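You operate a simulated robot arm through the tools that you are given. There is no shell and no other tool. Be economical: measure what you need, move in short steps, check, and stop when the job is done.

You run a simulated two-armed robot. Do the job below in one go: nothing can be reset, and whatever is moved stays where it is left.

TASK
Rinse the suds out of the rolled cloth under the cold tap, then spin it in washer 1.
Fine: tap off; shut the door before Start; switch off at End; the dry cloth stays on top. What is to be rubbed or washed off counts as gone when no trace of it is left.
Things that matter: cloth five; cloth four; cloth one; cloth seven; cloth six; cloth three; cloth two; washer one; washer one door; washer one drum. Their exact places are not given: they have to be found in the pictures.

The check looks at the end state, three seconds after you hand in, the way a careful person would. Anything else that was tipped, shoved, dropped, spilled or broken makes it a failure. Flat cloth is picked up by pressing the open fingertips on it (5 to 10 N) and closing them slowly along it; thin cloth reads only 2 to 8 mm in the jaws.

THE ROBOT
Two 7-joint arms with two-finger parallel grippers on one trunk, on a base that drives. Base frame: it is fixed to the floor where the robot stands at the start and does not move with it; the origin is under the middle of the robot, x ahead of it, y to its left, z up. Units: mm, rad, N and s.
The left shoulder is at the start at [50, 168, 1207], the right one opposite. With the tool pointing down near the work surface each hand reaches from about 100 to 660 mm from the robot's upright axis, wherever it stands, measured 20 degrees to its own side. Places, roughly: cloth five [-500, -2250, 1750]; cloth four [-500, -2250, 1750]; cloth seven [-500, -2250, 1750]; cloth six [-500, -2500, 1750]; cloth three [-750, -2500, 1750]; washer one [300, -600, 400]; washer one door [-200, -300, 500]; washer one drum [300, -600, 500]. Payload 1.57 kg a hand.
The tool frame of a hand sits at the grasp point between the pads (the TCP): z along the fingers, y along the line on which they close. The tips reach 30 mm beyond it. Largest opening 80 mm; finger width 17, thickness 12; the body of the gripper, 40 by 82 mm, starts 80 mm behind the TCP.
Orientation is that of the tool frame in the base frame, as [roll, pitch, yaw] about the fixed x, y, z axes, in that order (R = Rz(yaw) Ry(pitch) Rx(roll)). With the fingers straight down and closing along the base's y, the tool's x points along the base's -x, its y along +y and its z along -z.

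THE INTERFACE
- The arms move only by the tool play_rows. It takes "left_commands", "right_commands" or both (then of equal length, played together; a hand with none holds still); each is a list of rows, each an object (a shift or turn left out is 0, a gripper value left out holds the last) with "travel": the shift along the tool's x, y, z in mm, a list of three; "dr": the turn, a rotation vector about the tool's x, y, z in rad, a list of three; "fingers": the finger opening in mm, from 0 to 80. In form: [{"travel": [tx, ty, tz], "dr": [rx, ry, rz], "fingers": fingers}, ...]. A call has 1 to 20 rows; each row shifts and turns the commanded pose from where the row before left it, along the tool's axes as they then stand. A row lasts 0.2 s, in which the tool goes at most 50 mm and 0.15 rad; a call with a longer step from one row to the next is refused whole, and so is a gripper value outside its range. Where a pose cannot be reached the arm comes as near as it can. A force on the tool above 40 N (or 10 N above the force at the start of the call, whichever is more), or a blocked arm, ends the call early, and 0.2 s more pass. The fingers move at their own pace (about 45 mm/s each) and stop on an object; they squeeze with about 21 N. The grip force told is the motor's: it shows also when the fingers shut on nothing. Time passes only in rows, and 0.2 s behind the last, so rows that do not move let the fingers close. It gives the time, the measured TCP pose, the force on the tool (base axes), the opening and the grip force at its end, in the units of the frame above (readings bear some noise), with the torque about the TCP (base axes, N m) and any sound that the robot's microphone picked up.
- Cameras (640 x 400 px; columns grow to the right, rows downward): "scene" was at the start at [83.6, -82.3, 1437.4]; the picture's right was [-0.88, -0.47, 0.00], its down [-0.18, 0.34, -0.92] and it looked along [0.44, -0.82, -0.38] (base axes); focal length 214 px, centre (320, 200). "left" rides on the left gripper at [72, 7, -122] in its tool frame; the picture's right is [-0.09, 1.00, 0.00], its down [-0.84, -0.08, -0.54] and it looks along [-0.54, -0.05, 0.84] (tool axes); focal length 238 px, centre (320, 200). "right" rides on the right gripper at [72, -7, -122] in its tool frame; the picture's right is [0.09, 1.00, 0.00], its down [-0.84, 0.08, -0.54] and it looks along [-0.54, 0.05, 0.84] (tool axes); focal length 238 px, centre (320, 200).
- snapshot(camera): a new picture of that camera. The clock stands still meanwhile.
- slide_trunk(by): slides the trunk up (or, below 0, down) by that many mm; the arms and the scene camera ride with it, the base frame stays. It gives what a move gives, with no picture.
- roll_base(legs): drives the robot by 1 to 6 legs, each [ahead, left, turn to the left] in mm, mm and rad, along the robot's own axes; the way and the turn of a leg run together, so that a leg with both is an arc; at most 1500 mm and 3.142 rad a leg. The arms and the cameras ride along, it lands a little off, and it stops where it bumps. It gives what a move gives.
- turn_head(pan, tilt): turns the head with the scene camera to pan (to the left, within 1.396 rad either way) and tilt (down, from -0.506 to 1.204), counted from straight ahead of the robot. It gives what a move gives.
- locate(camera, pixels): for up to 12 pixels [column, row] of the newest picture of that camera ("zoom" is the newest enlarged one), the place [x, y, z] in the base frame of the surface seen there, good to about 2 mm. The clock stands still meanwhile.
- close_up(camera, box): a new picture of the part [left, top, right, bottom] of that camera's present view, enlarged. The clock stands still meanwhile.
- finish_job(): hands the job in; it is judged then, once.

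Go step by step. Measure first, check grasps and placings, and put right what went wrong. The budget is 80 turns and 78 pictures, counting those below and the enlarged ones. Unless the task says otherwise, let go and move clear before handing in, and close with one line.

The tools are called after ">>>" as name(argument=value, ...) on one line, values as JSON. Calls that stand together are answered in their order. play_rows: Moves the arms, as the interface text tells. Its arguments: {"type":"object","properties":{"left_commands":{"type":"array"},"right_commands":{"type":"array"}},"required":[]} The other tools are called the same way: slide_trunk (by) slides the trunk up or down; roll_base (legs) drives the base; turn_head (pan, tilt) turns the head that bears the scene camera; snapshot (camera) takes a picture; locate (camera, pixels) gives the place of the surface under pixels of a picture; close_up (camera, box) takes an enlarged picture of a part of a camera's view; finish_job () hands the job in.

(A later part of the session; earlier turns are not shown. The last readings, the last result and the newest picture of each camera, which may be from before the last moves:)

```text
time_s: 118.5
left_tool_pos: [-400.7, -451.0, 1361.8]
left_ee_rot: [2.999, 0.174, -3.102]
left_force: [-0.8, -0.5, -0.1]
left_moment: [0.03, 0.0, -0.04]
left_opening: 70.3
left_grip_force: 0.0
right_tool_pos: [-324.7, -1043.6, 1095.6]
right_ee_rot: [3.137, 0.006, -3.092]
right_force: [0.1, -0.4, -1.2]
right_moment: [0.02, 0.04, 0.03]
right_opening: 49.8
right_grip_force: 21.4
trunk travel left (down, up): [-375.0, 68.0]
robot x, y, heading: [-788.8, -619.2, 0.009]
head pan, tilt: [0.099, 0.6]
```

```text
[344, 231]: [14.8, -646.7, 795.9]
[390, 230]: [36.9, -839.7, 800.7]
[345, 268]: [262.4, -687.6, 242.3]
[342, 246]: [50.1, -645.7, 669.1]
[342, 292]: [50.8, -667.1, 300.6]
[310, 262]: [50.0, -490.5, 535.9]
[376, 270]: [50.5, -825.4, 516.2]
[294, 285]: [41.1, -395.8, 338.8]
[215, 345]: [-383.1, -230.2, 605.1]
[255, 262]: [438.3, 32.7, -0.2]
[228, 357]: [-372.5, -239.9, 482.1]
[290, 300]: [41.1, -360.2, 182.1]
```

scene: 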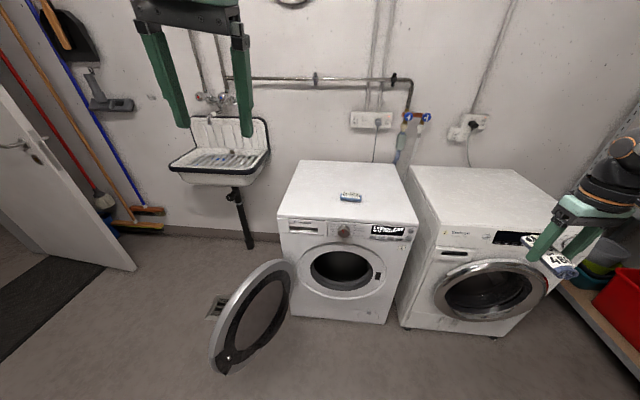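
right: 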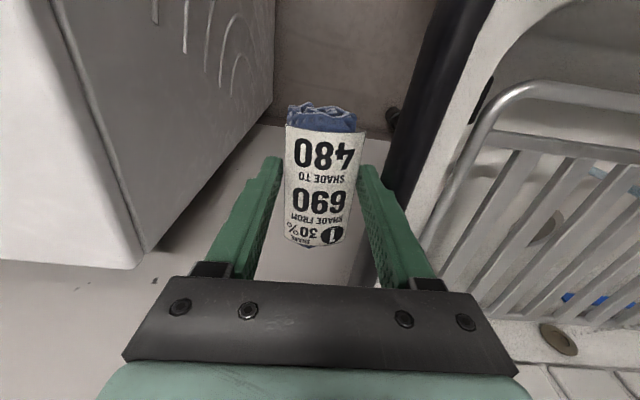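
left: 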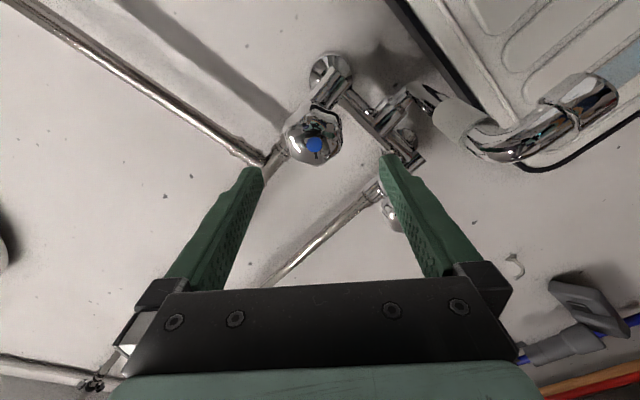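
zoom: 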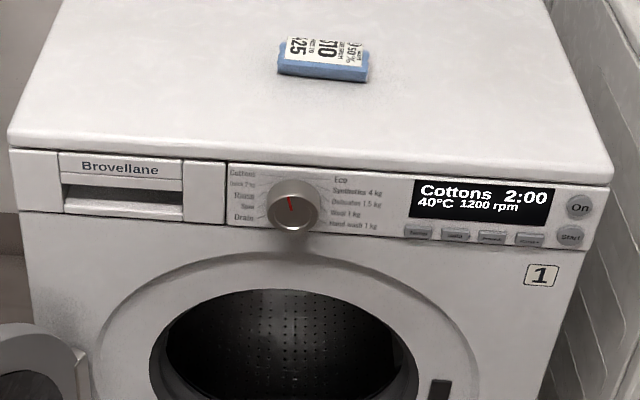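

The washer is on at "Cottons 1200 rpm"; the dial must later go to Spin. Now I lower the trunk and pitch the right hand forward in free space, checking reach.

>>> slide_trunk(by=-300)

>>> play_rows(right_commands=[{"dr": [0, -0.14, 0]}, {"dr": [0, -0.14, 0]}, {"dr": [0, -0.14, 0]}, {"dr": [0, -0.14, 0]}, {"dr": [0, -0.14, 0]}, {"dr": [0, -0.14, 0]}, {"dr": [0, -0.14, 0]}, {}])

>>> play_rows(right_commands=[{"travel": [0, 30, 0]}, {"travel": [0, 30, 0]}, {"travel": [0, 30, 0]}, {"travel": [0, 30, 0]}, {"travel": [0, 30, 0]}, {}])

```text
time_s: 121.5
left_tool_pos: [-399.6, -450.8, 1061.2]
left_ee_rot: [2.997, 0.173, -3.101]
left_force: [-0.7, -0.2, 1.0]
left_moment: [0.01, 0.03, 0.01]
left_opening: 69.9
left_grip_force: 0.0
right_tool_pos: [-325.5, -1043.9, 795.6]
right_ee_rot: [3.137, 0.006, -3.089]
right_force: [0.3, 0.3, -1.0]
right_moment: [0.01, 0.03, -0.01]
right_opening: 50.2
right_grip_force: 20.7
trunk travel left (down, up): [-75.0, 368.0]
robot x, y, heading: [-793.5, -627.5, 0.004]
head pan, tilt: [0.099, 0.6]
```

```text
time_s: 123.3
left_tool_pos: [-400.2, -451.2, 1061.0]
left_ee_rot: [2.999, 0.173, -3.101]
left_force: [-0.4, 0.4, 0.4]
left_moment: [0.01, -0.03, 0.02]
left_opening: 69.9
left_grip_force: 0.0
right_tool_pos: [-324.7, -1043.7, 796.0]
right_ee_rot: [3.129, 0.986, -3.102]
right_force: [-0.2, 1.0, -0.9]
right_moment: [-0.02, 0.04, 0.02]
right_opening: 50.2
right_grip_force: 20.9
trunk travel left (down, up): [-75.0, 368.0]
robot x, y, heading: [-792.5, -619.5, 0.007]
head pan, tilt: [0.099, 0.6]
```

```text
time_s: 124.7
left_tool_pos: [-399.0, -450.8, 1061.3]
left_ee_rot: [3.0, 0.175, -3.102]
left_force: [-0.1, 0.9, 0.1]
left_moment: [0.02, -0.03, -0.05]
left_opening: 70.0
left_grip_force: 0.0
right_tool_pos: [-332.9, -893.9, 795.6]
right_ee_rot: [3.131, 0.983, -3.1]
right_force: [-0.2, 0.9, -1.2]
right_moment: [0.03, 0.0, 0.03]
right_opening: 49.9
right_grip_force: 21.2
trunk travel left (down, up): [-75.0, 368.0]
robot x, y, heading: [-788.5, -620.4, 0.002]
head pan, tilt: [0.099, 0.6]
```

Both moves reached. Now lowering the hand to drum height (z≈540) here in front of the machine.

>>> play_rows(right_commands=[{"travel": [33, 0, 22]}, {"travel": [33, 0, 22]}, {"travel": [33, 0, 22]}, {"travel": [33, 0, 22]}, {"travel": [33, 0, 22]}, {"travel": [33, 0, 22]}, {}])

>>> locate(camera="scene", pixels=[[343, 251], [343, 290], [312, 270], [373, 272], [380, 262], [330, 280]])

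>>> snapshot(camera="scene")

```text
time_s: 126.3
left_tool_pos: [-399.4, -451.8, 1062.1]
left_ee_rot: [2.998, 0.175, -3.102]
left_force: [-0.1, -0.5, -0.1]
left_moment: [0.0, -0.01, 0.02]
left_opening: 70.1
left_grip_force: 0.1
right_tool_pos: [-332.2, -908.7, 601.2]
right_ee_rot: [3.132, 0.984, -3.098]
right_force: [0.5, -0.2, -1.4]
right_moment: [-0.01, -0.01, 0.05]
right_opening: 50.3
right_grip_force: 21.1
right hand out of reach, approached as far as the arm can: row 5, 6
trunk travel left (down, up): [-75.0, 368.0]
robot x, y, heading: [-791.1, -622.8, 0.0]
head pan, tilt: [0.099, 0.6]
```

```text
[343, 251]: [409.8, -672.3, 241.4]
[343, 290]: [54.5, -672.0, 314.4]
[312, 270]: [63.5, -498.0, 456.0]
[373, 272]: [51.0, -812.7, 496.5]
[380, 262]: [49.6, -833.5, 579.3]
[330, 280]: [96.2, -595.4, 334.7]
```

```text
19 pictures are left
```

scene: 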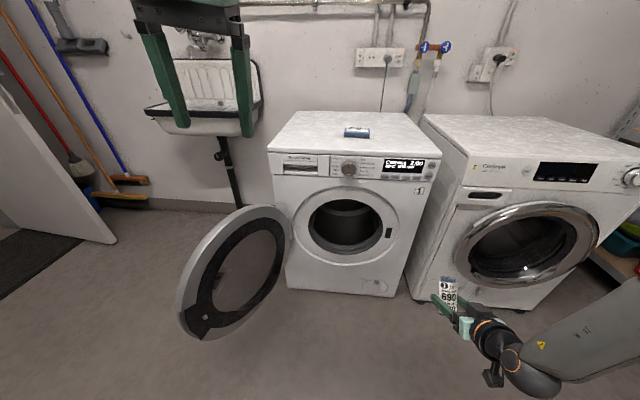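

Hand at z=601, with 75 mm of trunk travel left. The driving goal will be around (-368,-597) at heading +0.45; I'll pre-turn the hand right by 0.45 and level it a little to fit the round opening, and measure the opening.

>>> locate(camera="scene", pixels=[[344, 200], [344, 255], [309, 222], [382, 226], [345, 185], [344, 235], [350, 169], [428, 166], [427, 178], [206, 318], [240, 210], [356, 131]])

>>> play_rows(right_commands=[{"dr": [0.12, 0, 0.08]}, {"dr": [0.12, 0, 0.08]}, {"dr": [0.12, 0, 0.08]}, {"dr": [0, -0.14, 0]}, {"dr": [0, -0.14, 0]}, {}])

```text
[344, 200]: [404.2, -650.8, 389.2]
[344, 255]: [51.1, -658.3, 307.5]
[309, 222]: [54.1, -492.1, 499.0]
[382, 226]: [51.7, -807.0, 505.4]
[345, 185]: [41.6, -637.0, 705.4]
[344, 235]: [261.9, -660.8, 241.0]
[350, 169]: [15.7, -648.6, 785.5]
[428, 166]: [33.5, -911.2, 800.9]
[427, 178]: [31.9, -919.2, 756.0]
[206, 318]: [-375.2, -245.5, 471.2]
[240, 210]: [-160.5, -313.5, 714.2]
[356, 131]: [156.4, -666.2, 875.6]
```

```text
time_s: 127.7
left_tool_pos: [-400.8, -452.0, 1062.2]
left_ee_rot: [2.999, 0.175, -3.102]
left_force: [0.7, 0.2, -0.5]
left_moment: [0.01, 0.0, 0.02]
left_opening: 69.9
left_grip_force: 0.0
right_tool_pos: [-332.2, -947.5, 673.4]
right_ee_rot: [3.121, 1.261, 2.74]
right_force: [0.3, 0.4, -0.6]
right_moment: [0.03, 0.04, 0.02]
right_opening: 50.0
right_grip_force: 21.0
right hand out of reach, approached as far as the arm can: row 1, 2, 3, 4, 5
trunk travel left (down, up): [-75.0, 368.0]
robot x, y, heading: [-793.4, -621.9, 0.002]
head pan, tilt: [0.099, 0.6]
```

Orientation was reached but the position drifted up. I'll undo the extra levelling, lower the trunk fully, and lower the hand again with the yaw kept.

>>> slide_trunk(by=-74)

>>> play_rows(right_commands=[{"dr": [0, 0.14, 0]}, {"dr": [0, 0.14, 0]}, {"travel": [25, 0, 16]}, {"travel": [25, 0, 16]}, {"travel": [25, 0, 16]}, {}])

>>> snapshot(camera="scene")

```text
time_s: 128.8
left_tool_pos: [-399.5, -452.1, 987.1]
left_ee_rot: [2.998, 0.175, -3.1]
left_force: [-0.8, -0.3, -0.8]
left_moment: [0.0, 0.02, 0.0]
left_opening: 70.2
left_grip_force: 0.1
right_tool_pos: [-331.8, -946.3, 598.8]
right_ee_rot: [3.12, 1.261, 2.741]
right_force: [-0.1, 0.2, -0.9]
right_moment: [0.0, 0.03, -0.03]
right_opening: 50.1
right_grip_force: 21.3
trunk travel left (down, up): [-1.0, 442.0]
robot x, y, heading: [-790.4, -618.8, 0.01]
head pan, tilt: [0.099, 0.6]
```

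```text
time_s: 130.2
left_tool_pos: [-399.7, -452.6, 987.7]
left_ee_rot: [2.999, 0.175, -3.1]
left_force: [-0.1, 1.2, 1.6]
left_moment: [0.01, 0.01, -0.02]
left_opening: 69.9
left_grip_force: 0.2
right_tool_pos: [-333.6, -957.6, 535.9]
right_ee_rot: [3.129, 0.98, 2.751]
right_force: [0.0, -0.9, -1.0]
right_moment: [-0.01, 0.04, -0.03]
right_opening: 50.0
right_grip_force: 21.1
right hand out of reach, approached as far as the arm can: row 5
trunk travel left (down, up): [-1.0, 442.0]
robot x, y, heading: [-790.6, -618.7, 0.007]
head pan, tilt: [0.099, 0.6]
```

```text
18 pictures are left
```

scene: 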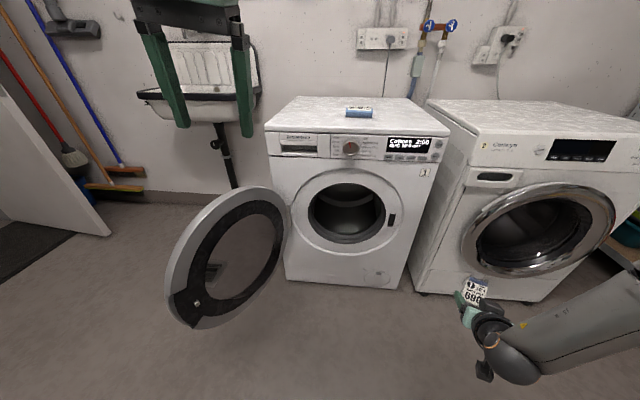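

Hand at z=536, tilted 34° below level. I'll try extending forward-down a bit, to enter the opening (centre z≈485, radius ≈155) more centrally.

>>> play_rows(right_commands=[{"travel": [5.5, 0, 27]}, {"travel": [5.5, 0, 27]}, {"dr": [0, -0.1, 0]}, {}])

```text
time_s: 131.2
left_tool_pos: [-399.8, -452.0, 988.2]
left_ee_rot: [2.999, 0.173, -3.102]
left_force: [0.0, 0.1, 0.4]
left_moment: [-0.01, 0.01, 0.02]
left_opening: 70.0
left_grip_force: 0.1
right_tool_pos: [-304.7, -989.2, 545.5]
right_ee_rot: [3.127, 1.08, 2.751]
right_force: [-0.1, -0.8, -0.6]
right_moment: [0.01, 0.03, 0.03]
right_opening: 50.0
right_grip_force: 21.2
right hand out of reach, approached as far as the arm can: row 1, 2, 3
trunk travel left (down, up): [-1.0, 442.0]
robot x, y, heading: [-790.0, -625.1, 0.001]
head pan, tilt: [0.099, 0.6]
```

Still constrained. I'll test whether rolling the wrist about its own axis frees the reach, then push along the finger axis.

>>> play_rows(right_commands=[{"dr": [0, 0, 0.15]}, {"dr": [0, 0, 0.15]}, {"dr": [0, 0, 0.15]}, {"dr": [0, 0, 0.15]}, {"travel": [0, 0, 30]}, {"travel": [0, 0, 30]}, {}])

```text
time_s: 132.8
left_tool_pos: [-400.1, -452.1, 986.8]
left_ee_rot: [2.996, 0.174, -3.102]
left_force: [0.6, 0.5, -1.0]
left_moment: [0.02, 0.01, -0.02]
left_opening: 70.0
left_grip_force: 0.1
right_tool_pos: [-263.4, -1024.4, 563.4]
right_ee_rot: [2.327, 0.812, 1.789]
right_force: [-0.6, -0.7, -1.2]
right_moment: [0.02, -0.03, 0.02]
right_opening: 50.0
right_grip_force: 20.8
right hand out of reach, approached as far as the arm can: row 3, 4, 5, 6
trunk travel left (down, up): [-1.0, 442.0]
robot x, y, heading: [-790.9, -620.2, 0.001]
head pan, tilt: [0.099, 0.6]
```

Worse; the other rolling direction then.

>>> play_rows(right_commands=[{"dr": [0, 0, -0.15]}, {"dr": [0, 0, -0.15]}, {"dr": [0, 0, -0.15]}, {"dr": [0, 0, -0.15]}, {"dr": [0, 0, -0.15]}, {"dr": [0, 0, -0.15]}, {"dr": [0, 0, -0.15]}, {"dr": [0, 0, -0.15]}, {"dr": [0, 0, -0.15]}, {"dr": [0, 0, -0.15]}, {"dr": [0, 0, -0.15]}, {"dr": [0, 0, -0.15]}, {"travel": [0, 0, 30]}, {"travel": [0, 0, 30]}, {"travel": [0, 0, 20]}, {}])

```text
time_s: 136.2
left_tool_pos: [-400.2, -452.4, 987.4]
left_ee_rot: [2.999, 0.175, -3.102]
left_force: [-0.6, 1.1, -0.4]
left_moment: [-0.03, -0.03, 0.05]
left_opening: 69.9
left_grip_force: 0.1
right_tool_pos: [-211.9, -1053.1, 556.9]
right_ee_rot: [-2.093, 0.331, -2.134]
right_force: [-0.8, -0.7, -0.9]
right_moment: [0.0, 0.04, 0.01]
right_opening: 49.9
right_grip_force: 21.4
right hand out of reach, approached as far as the arm can: row 14, 15
trunk travel left (down, up): [-1.0, 442.0]
robot x, y, heading: [-792.4, -622.8, 0.004]
head pan, tilt: [0.099, 0.6]
```

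Rolling that way is free; the remaining limit was arm extension. Now pull back toward the robot and down.

>>> play_rows(right_commands=[{"travel": [3, 28.7, -18]}, {"travel": [3, 28.7, -18]}, {"travel": [3, 28.7, -18]}, {"travel": [3, 28.7, -18]}, {"travel": [3, 28.7, -18]}, {}])

>>> snapshot(camera="scene")

```text
time_s: 137.7
left_tool_pos: [-399.6, -452.8, 987.1]
left_ee_rot: [2.999, 0.175, -3.102]
left_force: [0.7, -0.5, -0.6]
left_moment: [0.0, 0.01, 0.01]
left_opening: 70.2
left_grip_force: 0.0
right_tool_pos: [-341.2, -983.7, 546.0]
right_ee_rot: [-2.095, 0.331, -2.134]
right_force: [-0.9, 0.0, -0.2]
right_moment: [0.02, 0.03, -0.01]
right_opening: 49.8
right_grip_force: 21.3
right hand out of reach, approached as far as the arm can: row 1, 2, 3, 4, 5
trunk travel left (down, up): [-1.0, 442.0]
robot x, y, heading: [-792.4, -619.7, 0.003]
head pan, tilt: [0.099, 0.6]
```

```text
17 pictures are left
```

scene: 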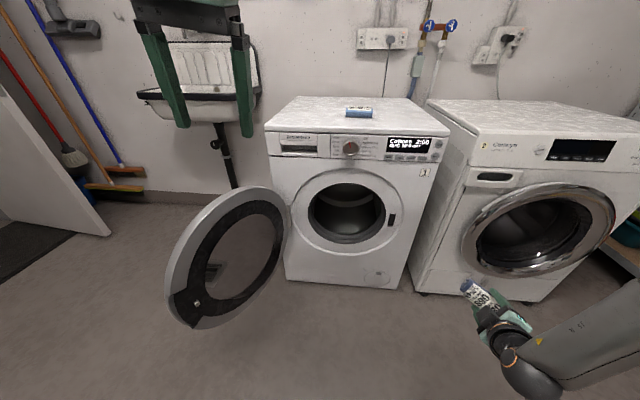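

The hand bottoms at z≈546, 28° below level, which fits the opening with care. I'll turn the base +0.6 first and check alignment with the opening.

>>> locate(camera="scene", pixels=[[346, 180], [346, 184], [346, 188], [346, 236], [346, 244], [346, 240], [346, 250], [306, 212], [312, 212], [384, 214], [418, 157], [438, 143]])

>>> roll_base(legs=[[0, 0, 0.6]])

>>> turn_head(pan=-0.6, tilt=0.6)

>>> snapshot(camera="scene")

```text
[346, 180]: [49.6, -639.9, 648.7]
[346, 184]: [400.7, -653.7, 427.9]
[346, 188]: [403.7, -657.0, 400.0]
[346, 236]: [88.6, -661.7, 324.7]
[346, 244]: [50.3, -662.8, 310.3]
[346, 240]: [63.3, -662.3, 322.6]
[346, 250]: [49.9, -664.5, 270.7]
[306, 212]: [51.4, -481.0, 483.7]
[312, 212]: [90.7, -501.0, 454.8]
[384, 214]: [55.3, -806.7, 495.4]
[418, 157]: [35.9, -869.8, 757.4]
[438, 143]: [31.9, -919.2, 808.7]
```

```text
time_s: 139.7
left_tool_pos: [-564.1, -259.4, 986.9]
left_ee_rot: [2.998, 0.175, -2.501]
left_force: [0.0, 0.4, -0.2]
left_moment: [0.01, -0.03, 0.02]
left_opening: 69.8
left_grip_force: 0.1
right_tool_pos: [-214.9, -665.3, 544.4]
right_ee_rot: [-2.095, 0.331, -1.533]
right_force: [-0.8, 0.2, -1.0]
right_moment: [-0.02, -0.04, 0.02]
right_opening: 49.9
right_grip_force: 21.3
trunk travel left (down, up): [-1.0, 442.0]
robot x, y, heading: [-795.1, -617.1, 0.601]
head pan, tilt: [0.099, 0.6]
```

```text
time_s: 140.8
left_tool_pos: [-563.6, -260.2, 987.2]
left_ee_rot: [2.997, 0.175, -2.501]
left_force: [-0.3, -0.2, -0.5]
left_moment: [0.0, 0.04, -0.01]
left_opening: 70.2
left_grip_force: 0.1
right_tool_pos: [-215.2, -665.5, 546.5]
right_ee_rot: [-2.094, 0.33, -1.535]
right_force: [-0.9, 0.2, -1.0]
right_moment: [-0.01, 0.02, 0.0]
right_opening: 50.1
right_grip_force: 21.2
trunk travel left (down, up): [-1.0, 442.0]
robot x, y, heading: [-788.9, -623.8, 0.606]
head pan, tilt: [-0.6, 0.6]
```

```text
16 pictures are left
```

scene: 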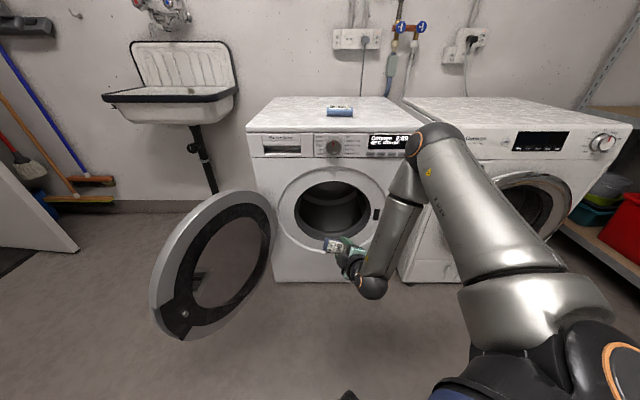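

The opening is centred at (50,-648,482), radius ≈160. Driving most of the way so the roll is at the mouth, then checking.

>>> roll_base(legs=[[210, -131, 0]])

>>> snapshot(camera="scene")

```text
time_s: 142.6
left_tool_pos: [-317.1, -248.8, 988.5]
left_ee_rot: [2.997, 0.176, -2.504]
left_force: [0.6, -0.5, -0.4]
left_moment: [0.01, 0.02, 0.01]
left_opening: 69.9
left_grip_force: 0.1
right_tool_pos: [31.5, -655.8, 545.2]
right_ee_rot: [-2.096, 0.331, -1.535]
right_force: [0.5, 0.4, -1.4]
right_moment: [-0.02, -0.01, 0.03]
right_opening: 49.8
right_grip_force: 20.3
trunk travel left (down, up): [-1.0, 442.0]
robot x, y, heading: [-549.3, -611.0, 0.603]
head pan, tilt: [-0.6, 0.6]
```

```text
15 pictures are left
```

scene: 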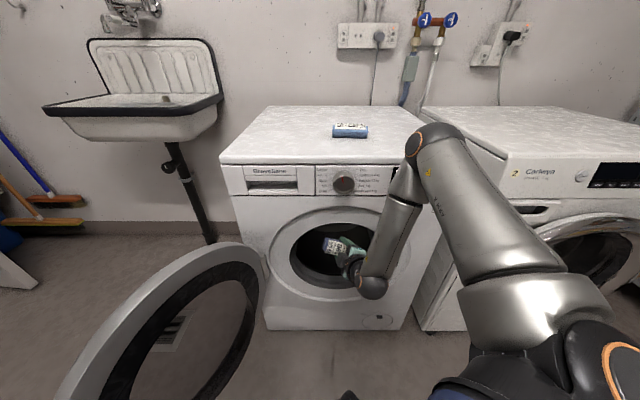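

The roll is at the mouth, well inside the ring. Checking elbow and forearm positions against the washer face before the last 110 mm.

>>> locate(camera="scene", pixels=[[412, 145], [400, 185], [385, 240], [368, 285], [340, 260], [335, 245]])

```text
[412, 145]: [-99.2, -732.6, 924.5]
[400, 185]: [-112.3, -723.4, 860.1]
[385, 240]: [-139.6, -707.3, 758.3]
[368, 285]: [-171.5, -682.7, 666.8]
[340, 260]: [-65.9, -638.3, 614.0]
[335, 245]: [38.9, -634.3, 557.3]
```

The forearm would meet the control panel if I only drove, so I'll extend with the arm itself first, in small steps.

>>> play_rows(right_commands=[{"travel": [-1, -9.7, 17.5]}, {"travel": [-1, -9.7, 17.5]}, {"travel": [-1, -9.7, 17.5]}, {"travel": [-1, -9.7, 17.5]}, {}])

>>> snapshot(camera="scene")

>>> locate(camera="scene", pixels=[[412, 145], [400, 185], [385, 240], [368, 285]])

```text
time_s: 143.8
left_tool_pos: [-318.0, -248.3, 987.5]
left_ee_rot: [2.999, 0.175, -2.502]
left_force: [-0.6, 0.9, 0.3]
left_moment: [0.01, 0.0, -0.02]
left_opening: 70.1
left_grip_force: 0.0
right_tool_pos: [108.0, -647.0, 541.8]
right_ee_rot: [-2.106, 0.329, -1.536]
right_force: [-22.3, 3.1, -13.6]
right_moment: [-0.19, -2.65, -0.5]
right_opening: 49.8
right_grip_force: 21.0
trunk travel left (down, up): [-1.0, 442.0]
robot x, y, heading: [-546.0, -608.5, 0.597]
head pan, tilt: [-0.6, 0.6]
```

```text
14 pictures are left
```

scene: 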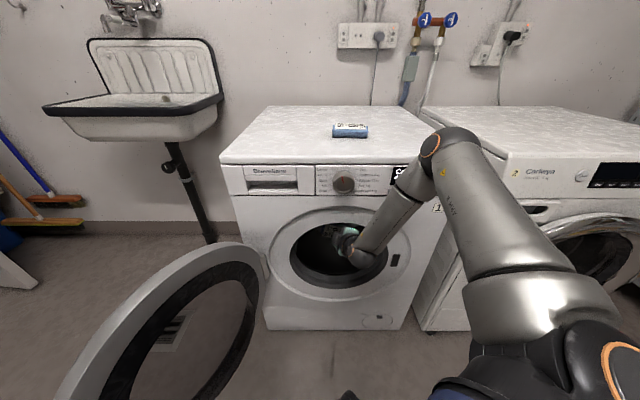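

```text
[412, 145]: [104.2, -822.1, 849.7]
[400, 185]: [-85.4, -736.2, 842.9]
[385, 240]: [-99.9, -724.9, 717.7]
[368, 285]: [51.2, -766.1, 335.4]
```

TCP is at x=108 inside the opening with light contact (22 N) at the rim. I'll ease back 6 mm, release the roll, and look with the hand camera.

>>> play_rows(right_commands=[{"travel": [0, 4, -5]}, {"fingers": 60}, {"fingers": 80}, {"fingers": 80}, {}, {}, {}])

>>> snapshot(camera="right")

```text
time_s: 145.4
left_tool_pos: [-317.5, -247.9, 986.7]
left_ee_rot: [2.998, 0.175, -2.503]
left_force: [0.7, -0.3, 0.3]
left_moment: [0.02, 0.02, 0.0]
left_opening: 70.2
left_grip_force: 0.1
right_tool_pos: [103.7, -646.9, 541.9]
right_ee_rot: [-2.096, 0.331, -1.536]
right_force: [0.6, 6.4, -14.8]
right_moment: [-0.24, -0.87, -0.34]
right_opening: 67.0
right_grip_force: 0.0
trunk travel left (down, up): [-1.0, 442.0]
robot x, y, heading: [-545.3, -608.2, 0.597]
head pan, tilt: [-0.6, 0.6]
```

```text
13 pictures are left
```

right: 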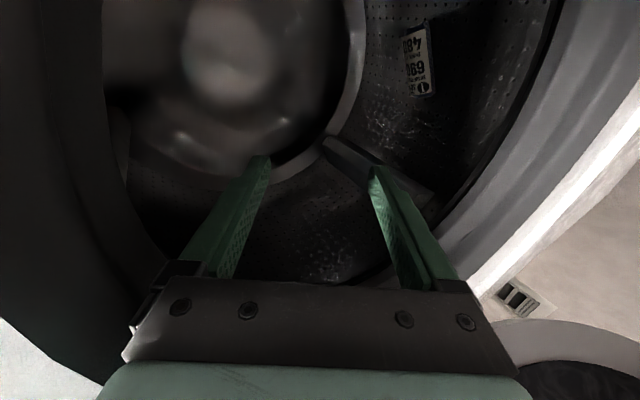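

The roll is lying in the drum at (417,60). I'll back the right hand out the way it came.

>>> locate(camera="right", pixels=[[417, 60], [430, 85]])

>>> play_rows(right_commands=[{"fingers": 40}, {"fingers": 20}, {"fingers": 0}, {"travel": [1, 9.7, -17.5]}, {"travel": [1, 9.7, -17.5]}, {"travel": [1, 9.7, -17.5]}, {"travel": [1, 9.7, -17.5]}, {}])

>>> roll_base(legs=[[-210, 131, 0]])

```text
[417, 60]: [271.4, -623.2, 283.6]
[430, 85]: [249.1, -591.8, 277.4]
```

```text
time_s: 147.2
left_tool_pos: [-318.1, -249.1, 987.7]
left_ee_rot: [2.998, 0.175, -2.502]
left_force: [-0.1, -0.3, -0.5]
left_moment: [-0.01, 0.0, 0.01]
left_opening: 70.2
left_grip_force: 0.2
right_tool_pos: [25.8, -654.6, 545.1]
right_ee_rot: [-2.097, 0.333, -1.534]
right_force: [-0.4, 0.5, -0.1]
right_moment: [-0.01, -0.01, 0.0]
right_opening: 0.0
right_grip_force: 21.3
trunk travel left (down, up): [-1.0, 442.0]
robot x, y, heading: [-548.4, -608.6, 0.602]
head pan, tilt: [-0.6, 0.6]
```

```text
time_s: 149.0
left_tool_pos: [-564.8, -258.4, 987.8]
left_ee_rot: [2.998, 0.176, -2.503]
left_force: [-0.2, 0.2, 1.0]
left_moment: [0.02, -0.01, 0.0]
left_opening: 69.9
left_grip_force: 0.0
right_tool_pos: [-220.9, -666.6, 546.1]
right_ee_rot: [-2.096, 0.332, -1.539]
right_force: [-0.3, 0.4, -0.5]
right_moment: [0.02, 0.0, 0.04]
right_opening: 0.0
right_grip_force: 20.4
trunk travel left (down, up): [-1.0, 442.0]
robot x, y, heading: [-793.0, -617.4, 0.602]
head pan, tilt: [-0.6, 0.6]
```

The roll is inside the drum at (260,-605,280). Now retract the right hand, drive to (-800,-300) facing +x, to swing the door with the left hand.

>>> play_rows(right_commands=[{"travel": [0, 0, -40]}, {"travel": [0, 0, -40]}, {"travel": [0, 0, -40]}, {"travel": [-11, -27, -30]}, {"travel": [-11, -27, -16]}, {"travel": [-11, -27, -16]}, {}], left_commands=[{"fingers": 40}, {"fingers": 20}, {"fingers": 0}, {}, {}, {}, {}])

>>> roll_base(legs=[[173, 266, 0], [0, 0, -0.6]])

>>> play_rows(left_commands=[{"travel": [-40, -10, 0]}, {"travel": [-40, -12, 0]}, {"travel": [-40, -12, 0]}, {"travel": [-20, -8, 0]}, {"travel": [0, 0, 20]}, {}])

>>> turn_head(pan=0.0, tilt=0.7)

>>> snapshot(camera="scene")

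```text
time_s: 150.6
left_tool_pos: [-564.3, -259.1, 988.4]
left_ee_rot: [2.998, 0.177, -2.504]
left_force: [0.0, 0.1, 0.4]
left_moment: [0.01, 0.0, -0.02]
left_opening: 0.1
left_grip_force: 20.2
right_tool_pos: [-254.1, -657.6, 656.4]
right_ee_rot: [-2.097, 0.33, -1.539]
right_force: [-0.2, -0.1, 0.8]
right_moment: [-0.01, 0.02, -0.01]
right_opening: 0.1
right_grip_force: 20.9
right hand out of reach, approached as far as the arm can: row 3, 4, 5, 6
trunk travel left (down, up): [-1.0, 442.0]
robot x, y, heading: [-794.9, -618.7, 0.598]
head pan, tilt: [-0.6, 0.6]
```

```text
time_s: 154.4
left_tool_pos: [-408.3, -134.0, 987.2]
left_ee_rot: [2.999, 0.176, -3.103]
left_force: [-0.4, -0.6, -0.2]
left_moment: [0.03, -0.02, 0.0]
left_opening: 0.0
left_grip_force: 21.0
right_tool_pos: [-378.4, -639.4, 657.7]
right_ee_rot: [-2.097, 0.331, -2.135]
right_force: [-0.3, -0.3, 0.0]
right_moment: [0.02, -0.01, 0.0]
right_opening: 0.0
right_grip_force: 21.4
trunk travel left (down, up): [-1.0, 442.0]
robot x, y, heading: [-800.5, -302.9, 0.005]
head pan, tilt: [-0.6, 0.6]
```

```text
time_s: 155.8
left_tool_pos: [-293.5, -158.5, 983.4]
left_ee_rot: [2.998, 0.177, -3.103]
left_force: [0.3, 0.6, -0.1]
left_moment: [0.01, 0.0, 0.02]
left_opening: 0.0
left_grip_force: 21.1
left hand out of reach, approached as far as the arm can: row 3, 4
right_tool_pos: [-377.2, -637.4, 656.4]
right_ee_rot: [-2.097, 0.333, -2.135]
right_force: [-0.6, 0.7, -0.5]
right_moment: [-0.01, 0.0, -0.01]
right_opening: 0.3
right_grip_force: 21.3
trunk travel left (down, up): [-1.0, 442.0]
robot x, y, heading: [-797.0, -303.6, -0.001]
head pan, tilt: [-0.6, 0.6]
```

```text
time_s: 156.8
left_tool_pos: [-294.3, -157.4, 984.1]
left_ee_rot: [2.998, 0.174, -3.103]
left_force: [-0.3, 0.0, 0.2]
left_moment: [-0.01, 0.02, 0.01]
left_opening: 0.0
left_grip_force: 20.6
right_tool_pos: [-377.0, -637.7, 658.2]
right_ee_rot: [-2.096, 0.332, -2.137]
right_force: [-0.3, -0.9, 0.6]
right_moment: [-0.01, -0.04, 0.0]
right_opening: 0.0
right_grip_force: 20.8
trunk travel left (down, up): [-1.0, 442.0]
robot x, y, heading: [-799.0, -302.5, -0.0]
head pan, tilt: [0.0, 0.7]
```

```text
12 pictures are left
```

scene: 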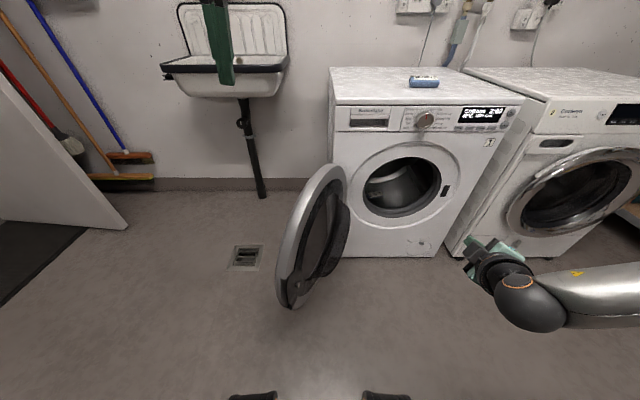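

The left hand hovers outside the door near its tip. Descending straight to z≈645 beside the outer face.

>>> play_rows(left_commands=[{"travel": [7.3, -5.9, 41]}, {"travel": [7.3, -5.9, 41]}, {"travel": [7.3, -5.9, 41]}, {"travel": [7.3, -5.9, 41]}, {"travel": [7.3, -5.9, 41]}, {"travel": [7.3, -5.9, 41]}, {"travel": [7.3, -5.9, 41]}, {"travel": [7.3, -5.9, 41]}, {}])

>>> snapshot(camera="scene")

```text
time_s: 158.8
left_tool_pos: [-295.4, -156.3, 647.0]
left_ee_rot: [2.998, 0.176, -3.103]
left_force: [0.9, 0.0, -0.1]
left_moment: [-0.03, -0.06, 0.03]
left_opening: 0.0
left_grip_force: 21.6
right_tool_pos: [-377.0, -638.8, 657.6]
right_ee_rot: [-2.096, 0.331, -2.136]
right_force: [-0.7, 0.0, 0.0]
right_moment: [0.01, 0.01, 0.0]
right_opening: 0.1
right_grip_force: 21.5
trunk travel left (down, up): [-1.0, 442.0]
robot x, y, heading: [-798.1, -304.4, -0.003]
head pan, tilt: [0.0, 0.7]
```

```text
11 pictures are left
```

scene: 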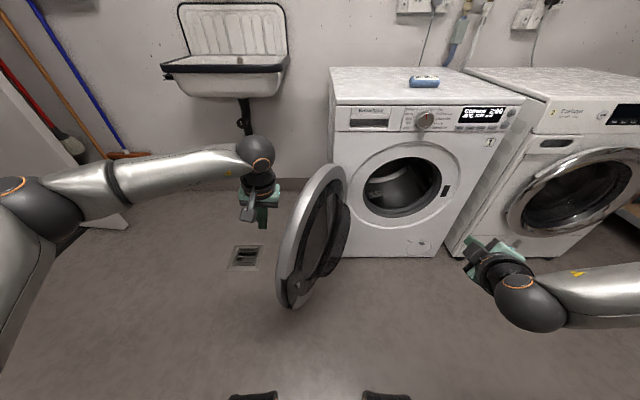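

The finger sits outside the door. I'll now swing the door by driving the base along the matching arc, first three legs.

>>> roll_base(legs=[[6, -184, 0], [39, -152, 0], [97, -115, 0]])

>>> snapshot(camera="scene")

```text
time_s: 162.3
left_tool_pos: [-152.4, -608.5, 646.0]
left_ee_rot: [2.999, 0.175, -3.106]
left_force: [-0.3, 0.4, 0.5]
left_moment: [0.02, -0.02, -0.01]
left_opening: 0.0
left_grip_force: 21.0
right_tool_pos: [-235.4, -1090.0, 658.0]
right_ee_rot: [-2.098, 0.331, -2.139]
right_force: [0.1, 0.1, 0.3]
right_moment: [0.01, -0.03, 0.03]
right_opening: 0.0
right_grip_force: 21.4
trunk travel left (down, up): [-1.0, 442.0]
robot x, y, heading: [-659.9, -752.7, -0.001]
head pan, tilt: [0.0, 0.7]
```

```text
10 pictures are left
```

scene: 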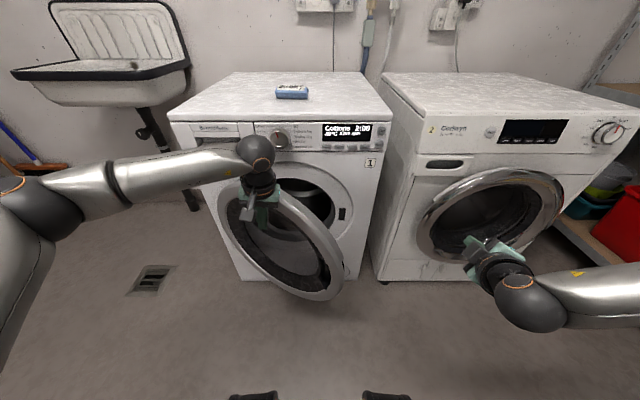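

The door has followed and is about 30° open. One more leg, then I'll use the arm for the final push, keeping the wrist off the dial.

>>> roll_base(legs=[[80, -54, 0]])

>>> locate(camera="scene", pixels=[[277, 142], [265, 140], [342, 128], [381, 131], [378, 144], [367, 130], [500, 180], [330, 250]])

>>> snapshot(camera="scene")

```text
time_s: 163.4
left_tool_pos: [-73.0, -661.4, 647.2]
left_ee_rot: [2.998, 0.175, -3.104]
left_force: [-0.2, -0.2, -0.5]
left_moment: [0.02, 0.01, 0.01]
left_opening: 0.0
left_grip_force: 21.0
right_tool_pos: [-156.1, -1143.8, 657.4]
right_ee_rot: [-2.095, 0.33, -2.138]
right_force: [-0.4, 0.5, -0.1]
right_moment: [-0.01, 0.0, -0.04]
right_opening: 0.1
right_grip_force: 21.1
trunk travel left (down, up): [-1.0, 442.0]
robot x, y, heading: [-577.7, -803.9, -0.003]
head pan, tilt: [0.0, 0.7]
```

```text
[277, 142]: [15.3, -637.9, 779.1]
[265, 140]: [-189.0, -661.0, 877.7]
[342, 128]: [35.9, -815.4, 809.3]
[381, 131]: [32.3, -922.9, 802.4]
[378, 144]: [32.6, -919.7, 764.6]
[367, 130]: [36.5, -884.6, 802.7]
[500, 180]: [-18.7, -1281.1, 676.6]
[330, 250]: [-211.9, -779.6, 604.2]
```

```text
9 pictures are left
```

scene: 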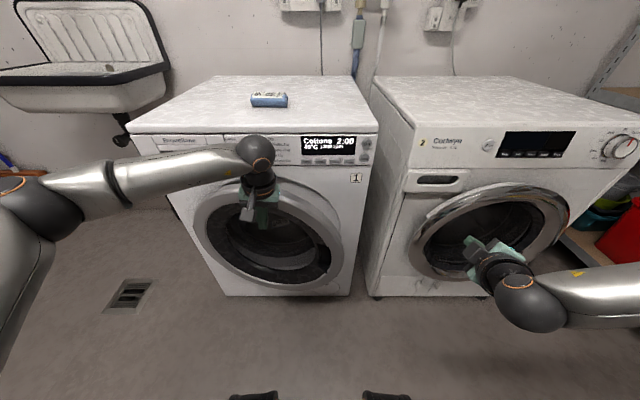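

The door is about 10° from shut. I'll back the left hand a little and turn it to point forward for a final push (and for the dial afterwards).

>>> play_rows(left_commands=[{"travel": [35, 3, -6]}, {"travel": [35, 3, -6]}, {"dr": [0, -0.14, 0]}, {"dr": [0, -0.14, 0]}, {"dr": [0, -0.14, 0]}, {"dr": [0, -0.14, 0]}, {"dr": [0, -0.14, 0]}, {"dr": [0, -0.14, 0]}, {"dr": [0, -0.14, 0]}, {"dr": [0, -0.14, 0]}, {"dr": [0, -0.14, 0]}, {"dr": [0, -0.14, 0]}, {}])

```text
time_s: 166.2
left_tool_pos: [-130.8, -702.0, 678.1]
left_ee_rot: [1.547, 1.431, 1.612]
left_force: [0.1, -0.3, -0.2]
left_moment: [0.02, 0.0, 0.02]
left_opening: 0.0
left_grip_force: 21.1
left hand out of reach, approached as far as the arm can: row 11, 12
right_tool_pos: [-157.1, -1143.7, 657.9]
right_ee_rot: [-2.096, 0.331, -2.138]
right_force: [-0.4, 0.2, -0.7]
right_moment: [-0.01, 0.01, -0.03]
right_opening: 0.1
right_grip_force: 21.1
trunk travel left (down, up): [-1.0, 442.0]
robot x, y, heading: [-575.8, -807.8, -0.001]
head pan, tilt: [0.0, 0.7]
```

The left hand points at the door ring. I'll shift 80 mm right toward the latch side and push forward in small steps.

>>> roll_base(legs=[[0, -70, 0]])

>>> play_rows(left_commands=[{"travel": [20, 0, 20]}, {"travel": [20, 0, 20]}, {"travel": [10, 0, 20]}, {"travel": [0, 0, 15]}, {"travel": [0, 0, 12]}, {"travel": [0, 0, 12]}, {"travel": [0, 0, 12]}, {"travel": [0, 0, 12]}, {}])

>>> close_up(camera="scene", box=[140, 90, 420, 320])

```text
time_s: 167.2
left_tool_pos: [-132.2, -772.2, 676.8]
left_ee_rot: [1.564, 1.429, 1.627]
left_force: [0.3, 0.4, -0.2]
left_moment: [-0.02, 0.02, 0.01]
left_opening: 0.0
left_grip_force: 21.5
right_tool_pos: [-157.4, -1212.7, 655.9]
right_ee_rot: [-2.095, 0.33, -2.138]
right_force: [0.4, 0.8, 0.6]
right_moment: [-0.01, -0.05, 0.01]
right_opening: 0.0
right_grip_force: 20.7
trunk travel left (down, up): [-1.0, 442.0]
robot x, y, heading: [-576.9, -878.9, -0.002]
head pan, tilt: [0.0, 0.7]
```

```text
time_s: 169.2
left_tool_pos: [-28.6, -809.9, 661.8]
left_ee_rot: [1.61, 1.43, 1.679]
left_force: [-38.8, 7.6, 2.6]
left_moment: [-0.32, 0.24, 0.39]
left_opening: 0.0
left_grip_force: 21.0
left hand out of reach, approached as far as the arm can: row 1, 2, 3, 4, 5, 6, 7, 8
right_tool_pos: [-157.6, -1213.4, 658.5]
right_ee_rot: [-2.093, 0.334, -2.137]
right_force: [0.5, 0.4, -0.3]
right_moment: [-0.02, 0.0, 0.01]
right_opening: 0.0
right_grip_force: 21.1
trunk travel left (down, up): [-1.0, 442.0]
robot x, y, heading: [-582.1, -879.6, -0.003]
head pan, tilt: [0.0, 0.7]
```

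```text
1.74 times, centred on (280, 205) of scene
```

zoom: 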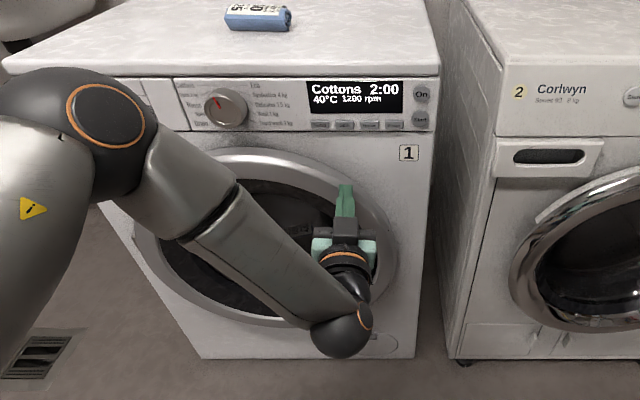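

The finger presses the ring at 39 N and the door looks nearly flush. One firmer push, listening for the latch.

>>> play_rows(left_commands=[{"travel": [0, 0, 12]}, {"travel": [0, 0, 12]}, {"travel": [0, 0, 12]}, {}])

>>> play_rows(left_commands=[{"travel": [0, 0, -30]}, {"travel": [0, 0, -40]}, {"travel": [0, 0, -40]}, {}])

>>> close_up(camera="scene", box=[160, 100, 360, 300])

```text
time_s: 169.5
left_tool_pos: [-29.9, -809.4, 660.5]
left_ee_rot: [1.632, 1.428, 1.701]
left_force: [-13.5, 1.4, 5.4]
left_moment: [0.1, -0.01, 0.05]
left_opening: 0.1
left_grip_force: 21.0
left hand out of reach, approached as far as the arm can: row 1
right_tool_pos: [-157.1, -1212.6, 658.2]
right_ee_rot: [-2.094, 0.332, -2.136]
right_force: [-0.1, 0.2, 0.0]
right_moment: [-0.02, 0.0, 0.01]
right_opening: 0.0
right_grip_force: 20.8
trunk travel left (down, up): [-1.0, 442.0]
robot x, y, heading: [-577.7, -879.5, 0.002]
head pan, tilt: [0.0, 0.7]
stopped in row 1 (left hand): the force on the tool passed its limit (the readings are from after the stop); the commanded pose is now the measured one
```

```text
time_s: 170.5
left_tool_pos: [-138.9, -817.5, 661.5]
left_ee_rot: [1.637, 1.429, 1.708]
left_force: [0.4, 0.4, -0.8]
left_moment: [-0.02, -0.03, 0.02]
left_opening: 0.1
left_grip_force: 20.8
right_tool_pos: [-157.1, -1212.7, 657.9]
right_ee_rot: [-2.096, 0.331, -2.138]
right_force: [0.1, -0.8, 0.3]
right_moment: [0.02, -0.03, 0.01]
right_opening: 0.0
right_grip_force: 20.3
trunk travel left (down, up): [-1.0, 442.0]
robot x, y, heading: [-583.2, -881.4, 0.006]
head pan, tilt: [0.0, 0.7]
```

```text
2.00 times, centred on (260, 200) of scene
```

zoom: 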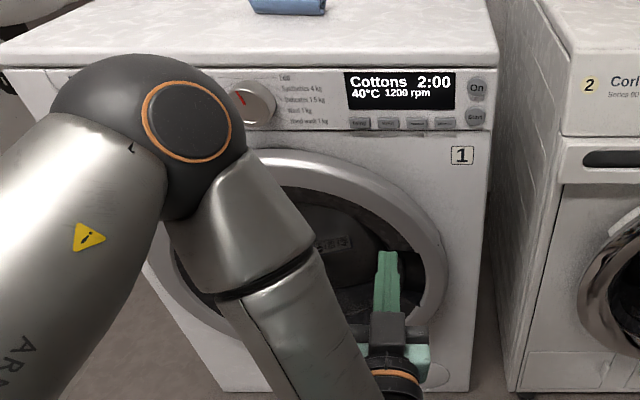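

Checking by depth whether the ring's free edge sits as close to the front as its hinge side.

>>> locate(camera="zoom", pixels=[[440, 265], [425, 230], [330, 165], [290, 155], [184, 310], [430, 300], [470, 200], [255, 100], [476, 88], [476, 117], [300, 90]])

>>> slide_trunk(by=160)

>>> close_up(camera="scene", box=[190, 120, 400, 250])

```text
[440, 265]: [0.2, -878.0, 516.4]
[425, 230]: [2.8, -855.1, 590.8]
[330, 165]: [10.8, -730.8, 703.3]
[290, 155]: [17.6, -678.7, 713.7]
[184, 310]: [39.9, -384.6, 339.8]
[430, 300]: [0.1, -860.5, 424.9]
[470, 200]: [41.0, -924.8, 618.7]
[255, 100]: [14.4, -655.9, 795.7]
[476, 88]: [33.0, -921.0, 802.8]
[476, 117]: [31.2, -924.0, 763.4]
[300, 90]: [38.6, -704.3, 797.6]
```

```text
time_s: 172.3
left_tool_pos: [-137.6, -816.9, 821.5]
left_ee_rot: [1.639, 1.427, 1.709]
left_force: [-0.3, 0.4, 0.2]
left_moment: [-0.01, -0.02, 0.0]
left_opening: 0.0
left_grip_force: 21.2
right_tool_pos: [-156.2, -1213.5, 817.0]
right_ee_rot: [-2.096, 0.332, -2.138]
right_force: [0.7, -0.1, 0.4]
right_moment: [0.02, 0.01, 0.04]
right_opening: 0.0
right_grip_force: 20.4
trunk travel left (down, up): [-161.0, 282.0]
robot x, y, heading: [-581.5, -880.5, 0.001]
head pan, tilt: [0.0, 0.7]
```

```text
3.05 times, centred on (295, 185) of scene
```

zoom: 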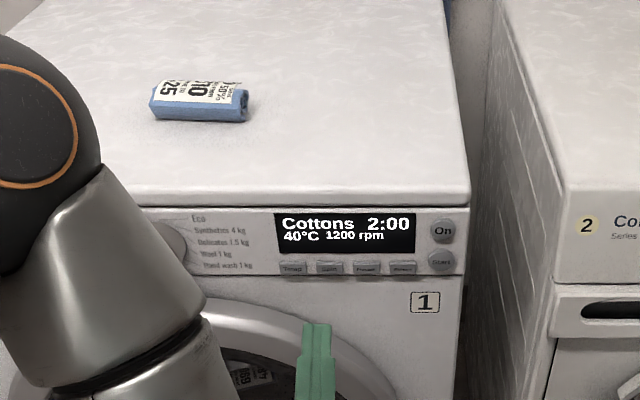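

By depth the ring's free edge is at x≈0 against ≈40 at the hinge: still about 5° open. I'll raise the right hand out of the way and push harder by driving the base, with the left finger squarely on the ring.

>>> play_rows(right_commands=[{"travel": [-14.6, -36.9, -21.2]}, {"travel": [-14.6, -36.9, -21.2]}, {"travel": [-14.6, -36.9, -21.2]}, {"travel": [-14.6, -36.9, -21.2]}, {"travel": [-14.6, -36.9, -21.2]}, {"travel": [-14.6, -36.9, -21.2]}, {}])

>>> slide_trunk(by=-160)

>>> roll_base(legs=[[0, 35, 0], [95, 0, 0]])

>>> roll_base(legs=[[50, 0, 0]])

>>> play_rows(left_commands=[{"travel": [0, 0, 8]}, {"travel": [0, 0, 8]}, {}])

>>> play_rows(left_commands=[{"travel": [0, 0, 8]}, {"travel": [0, 0, 8]}, {}])

>>> close_up(camera="scene", box=[140, 90, 420, 320])

```text
time_s: 173.9
left_tool_pos: [-137.7, -817.5, 821.7]
left_ee_rot: [1.638, 1.43, 1.705]
left_force: [-0.4, 0.4, 0.5]
left_moment: [-0.01, -0.02, 0.0]
left_opening: 0.0
left_grip_force: 20.6
right_tool_pos: [-143.8, -1214.7, 1086.9]
right_ee_rot: [-2.096, 0.332, -2.137]
right_force: [-0.2, 0.0, 0.9]
right_moment: [-0.03, -0.02, 0.02]
right_opening: 0.2
right_grip_force: 21.4
right hand out of reach, approached as far as the arm can: row 1
trunk travel left (down, up): [-161.0, 282.0]
robot x, y, heading: [-580.8, -877.3, -0.0]
head pan, tilt: [0.0, 0.7]
```

```text
time_s: 175.7
left_tool_pos: [-138.6, -817.2, 660.8]
left_ee_rot: [1.638, 1.43, 1.706]
left_force: [-0.2, -0.4, 0.0]
left_moment: [-0.02, 0.02, 0.0]
left_opening: 0.1
left_grip_force: 21.1
right_tool_pos: [-142.8, -1215.1, 926.2]
right_ee_rot: [-2.096, 0.332, -2.137]
right_force: [-0.4, 1.7, -0.1]
right_moment: [-0.01, 0.0, 0.01]
right_opening: 0.0
right_grip_force: 21.3
trunk travel left (down, up): [-1.0, 442.0]
robot x, y, heading: [-583.5, -875.0, -0.002]
head pan, tilt: [0.0, 0.7]
```

```text
time_s: 177.3
left_tool_pos: [-43.9, -782.5, 662.3]
left_ee_rot: [1.637, 1.427, 1.707]
left_force: [0.4, -0.1, 0.1]
left_moment: [0.0, -0.03, 0.01]
left_opening: 0.1
left_grip_force: 21.6
right_tool_pos: [-49.9, -1180.3, 926.9]
right_ee_rot: [-2.096, 0.333, -2.136]
right_force: [0.1, -1.1, 0.3]
right_moment: [0.01, -0.02, 0.0]
right_opening: 0.0
right_grip_force: 21.4
trunk travel left (down, up): [-1.0, 442.0]
robot x, y, heading: [-487.9, -839.2, 0.002]
head pan, tilt: [0.0, 0.7]
```

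```text
time_s: 178.2
left_tool_pos: [-29.8, -781.8, 662.3]
left_ee_rot: [1.635, 1.427, 1.706]
left_force: [-5.6, 0.8, 3.6]
left_moment: [-0.04, -0.13, 0.02]
left_opening: 0.0
left_grip_force: 20.7
right_tool_pos: [-31.1, -1180.0, 925.3]
right_ee_rot: [-2.094, 0.331, -2.136]
right_force: [-0.1, 0.5, -0.4]
right_moment: [0.01, 0.01, 0.0]
right_opening: 0.0
right_grip_force: 21.1
trunk travel left (down, up): [-1.0, 442.0]
robot x, y, heading: [-464.2, -842.0, 0.003]
head pan, tilt: [0.0, 0.7]
stopped in leg 1: the force on the tool passed its limit (the readings are from after the stop); the commanded pose is now the measured one
```

```text
time_s: 178.5
left_tool_pos: [-29.4, -781.3, 662.6]
left_ee_rot: [1.655, 1.425, 1.714]
left_force: [-15.9, 2.9, 9.1]
left_moment: [-0.06, -0.3, -0.09]
left_opening: 0.0
left_grip_force: 21.4
right_tool_pos: [-31.4, -1180.8, 927.3]
right_ee_rot: [-2.096, 0.332, -2.135]
right_force: [-0.6, 0.1, 0.1]
right_moment: [-0.01, -0.02, 0.02]
right_opening: 0.1
right_grip_force: 21.0
trunk travel left (down, up): [-1.0, 442.0]
robot x, y, heading: [-465.9, -841.8, 0.005]
head pan, tilt: [0.0, 0.7]
stopped in row 1 (left hand): the force on the tool passed its limit (the readings are from after the stop); the commanded pose is now the measured one
```

```text
time_s: 178.9
left_tool_pos: [-30.1, -782.8, 661.8]
left_ee_rot: [1.66, 1.422, 1.72]
left_force: [-14.4, 2.1, 9.3]
left_moment: [-0.05, -0.25, -0.04]
left_opening: 0.0
left_grip_force: 20.8
right_tool_pos: [-32.3, -1180.5, 926.2]
right_ee_rot: [-2.094, 0.334, -2.136]
right_force: [0.3, 0.2, -0.5]
right_moment: [0.0, -0.01, 0.02]
right_opening: 0.1
right_grip_force: 21.2
trunk travel left (down, up): [-1.0, 442.0]
robot x, y, heading: [-466.7, -843.0, 0.005]
head pan, tilt: [0.0, 0.7]
stopped in row 1 (left hand): the force on the tool passed its limit (the readings are from after the stop); the commanded pose is now the measured one
```

```text
1.74 times, centred on (280, 205) of scene
```

zoom: 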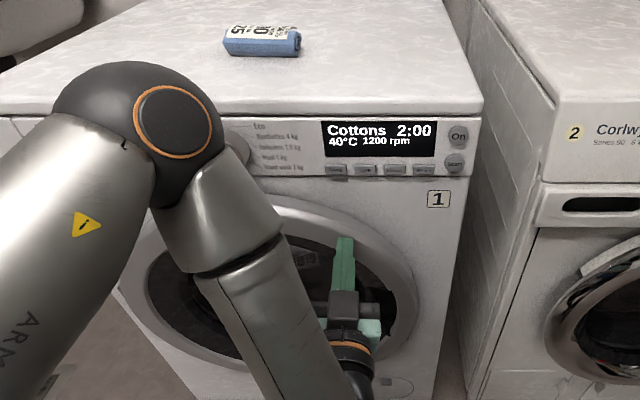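

Resistance is rigid at tip x≈0 at both y=-810 and -782, suggesting the ring is already parallel and shut. Verify by depths all round the ring in this zoom.

>>> locate(camera="zoom", pixels=[[290, 215], [145, 290], [175, 345], [200, 362], [405, 300], [395, 345], [385, 250], [239, 150], [459, 136], [455, 163], [130, 270], [330, 228]])

```text
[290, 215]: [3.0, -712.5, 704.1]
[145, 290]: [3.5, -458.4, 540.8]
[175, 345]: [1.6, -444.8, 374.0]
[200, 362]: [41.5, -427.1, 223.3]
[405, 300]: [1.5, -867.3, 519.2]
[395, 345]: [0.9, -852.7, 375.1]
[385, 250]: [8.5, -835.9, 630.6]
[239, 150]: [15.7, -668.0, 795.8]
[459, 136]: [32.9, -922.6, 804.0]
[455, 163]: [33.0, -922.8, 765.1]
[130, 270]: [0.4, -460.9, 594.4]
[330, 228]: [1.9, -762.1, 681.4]
```

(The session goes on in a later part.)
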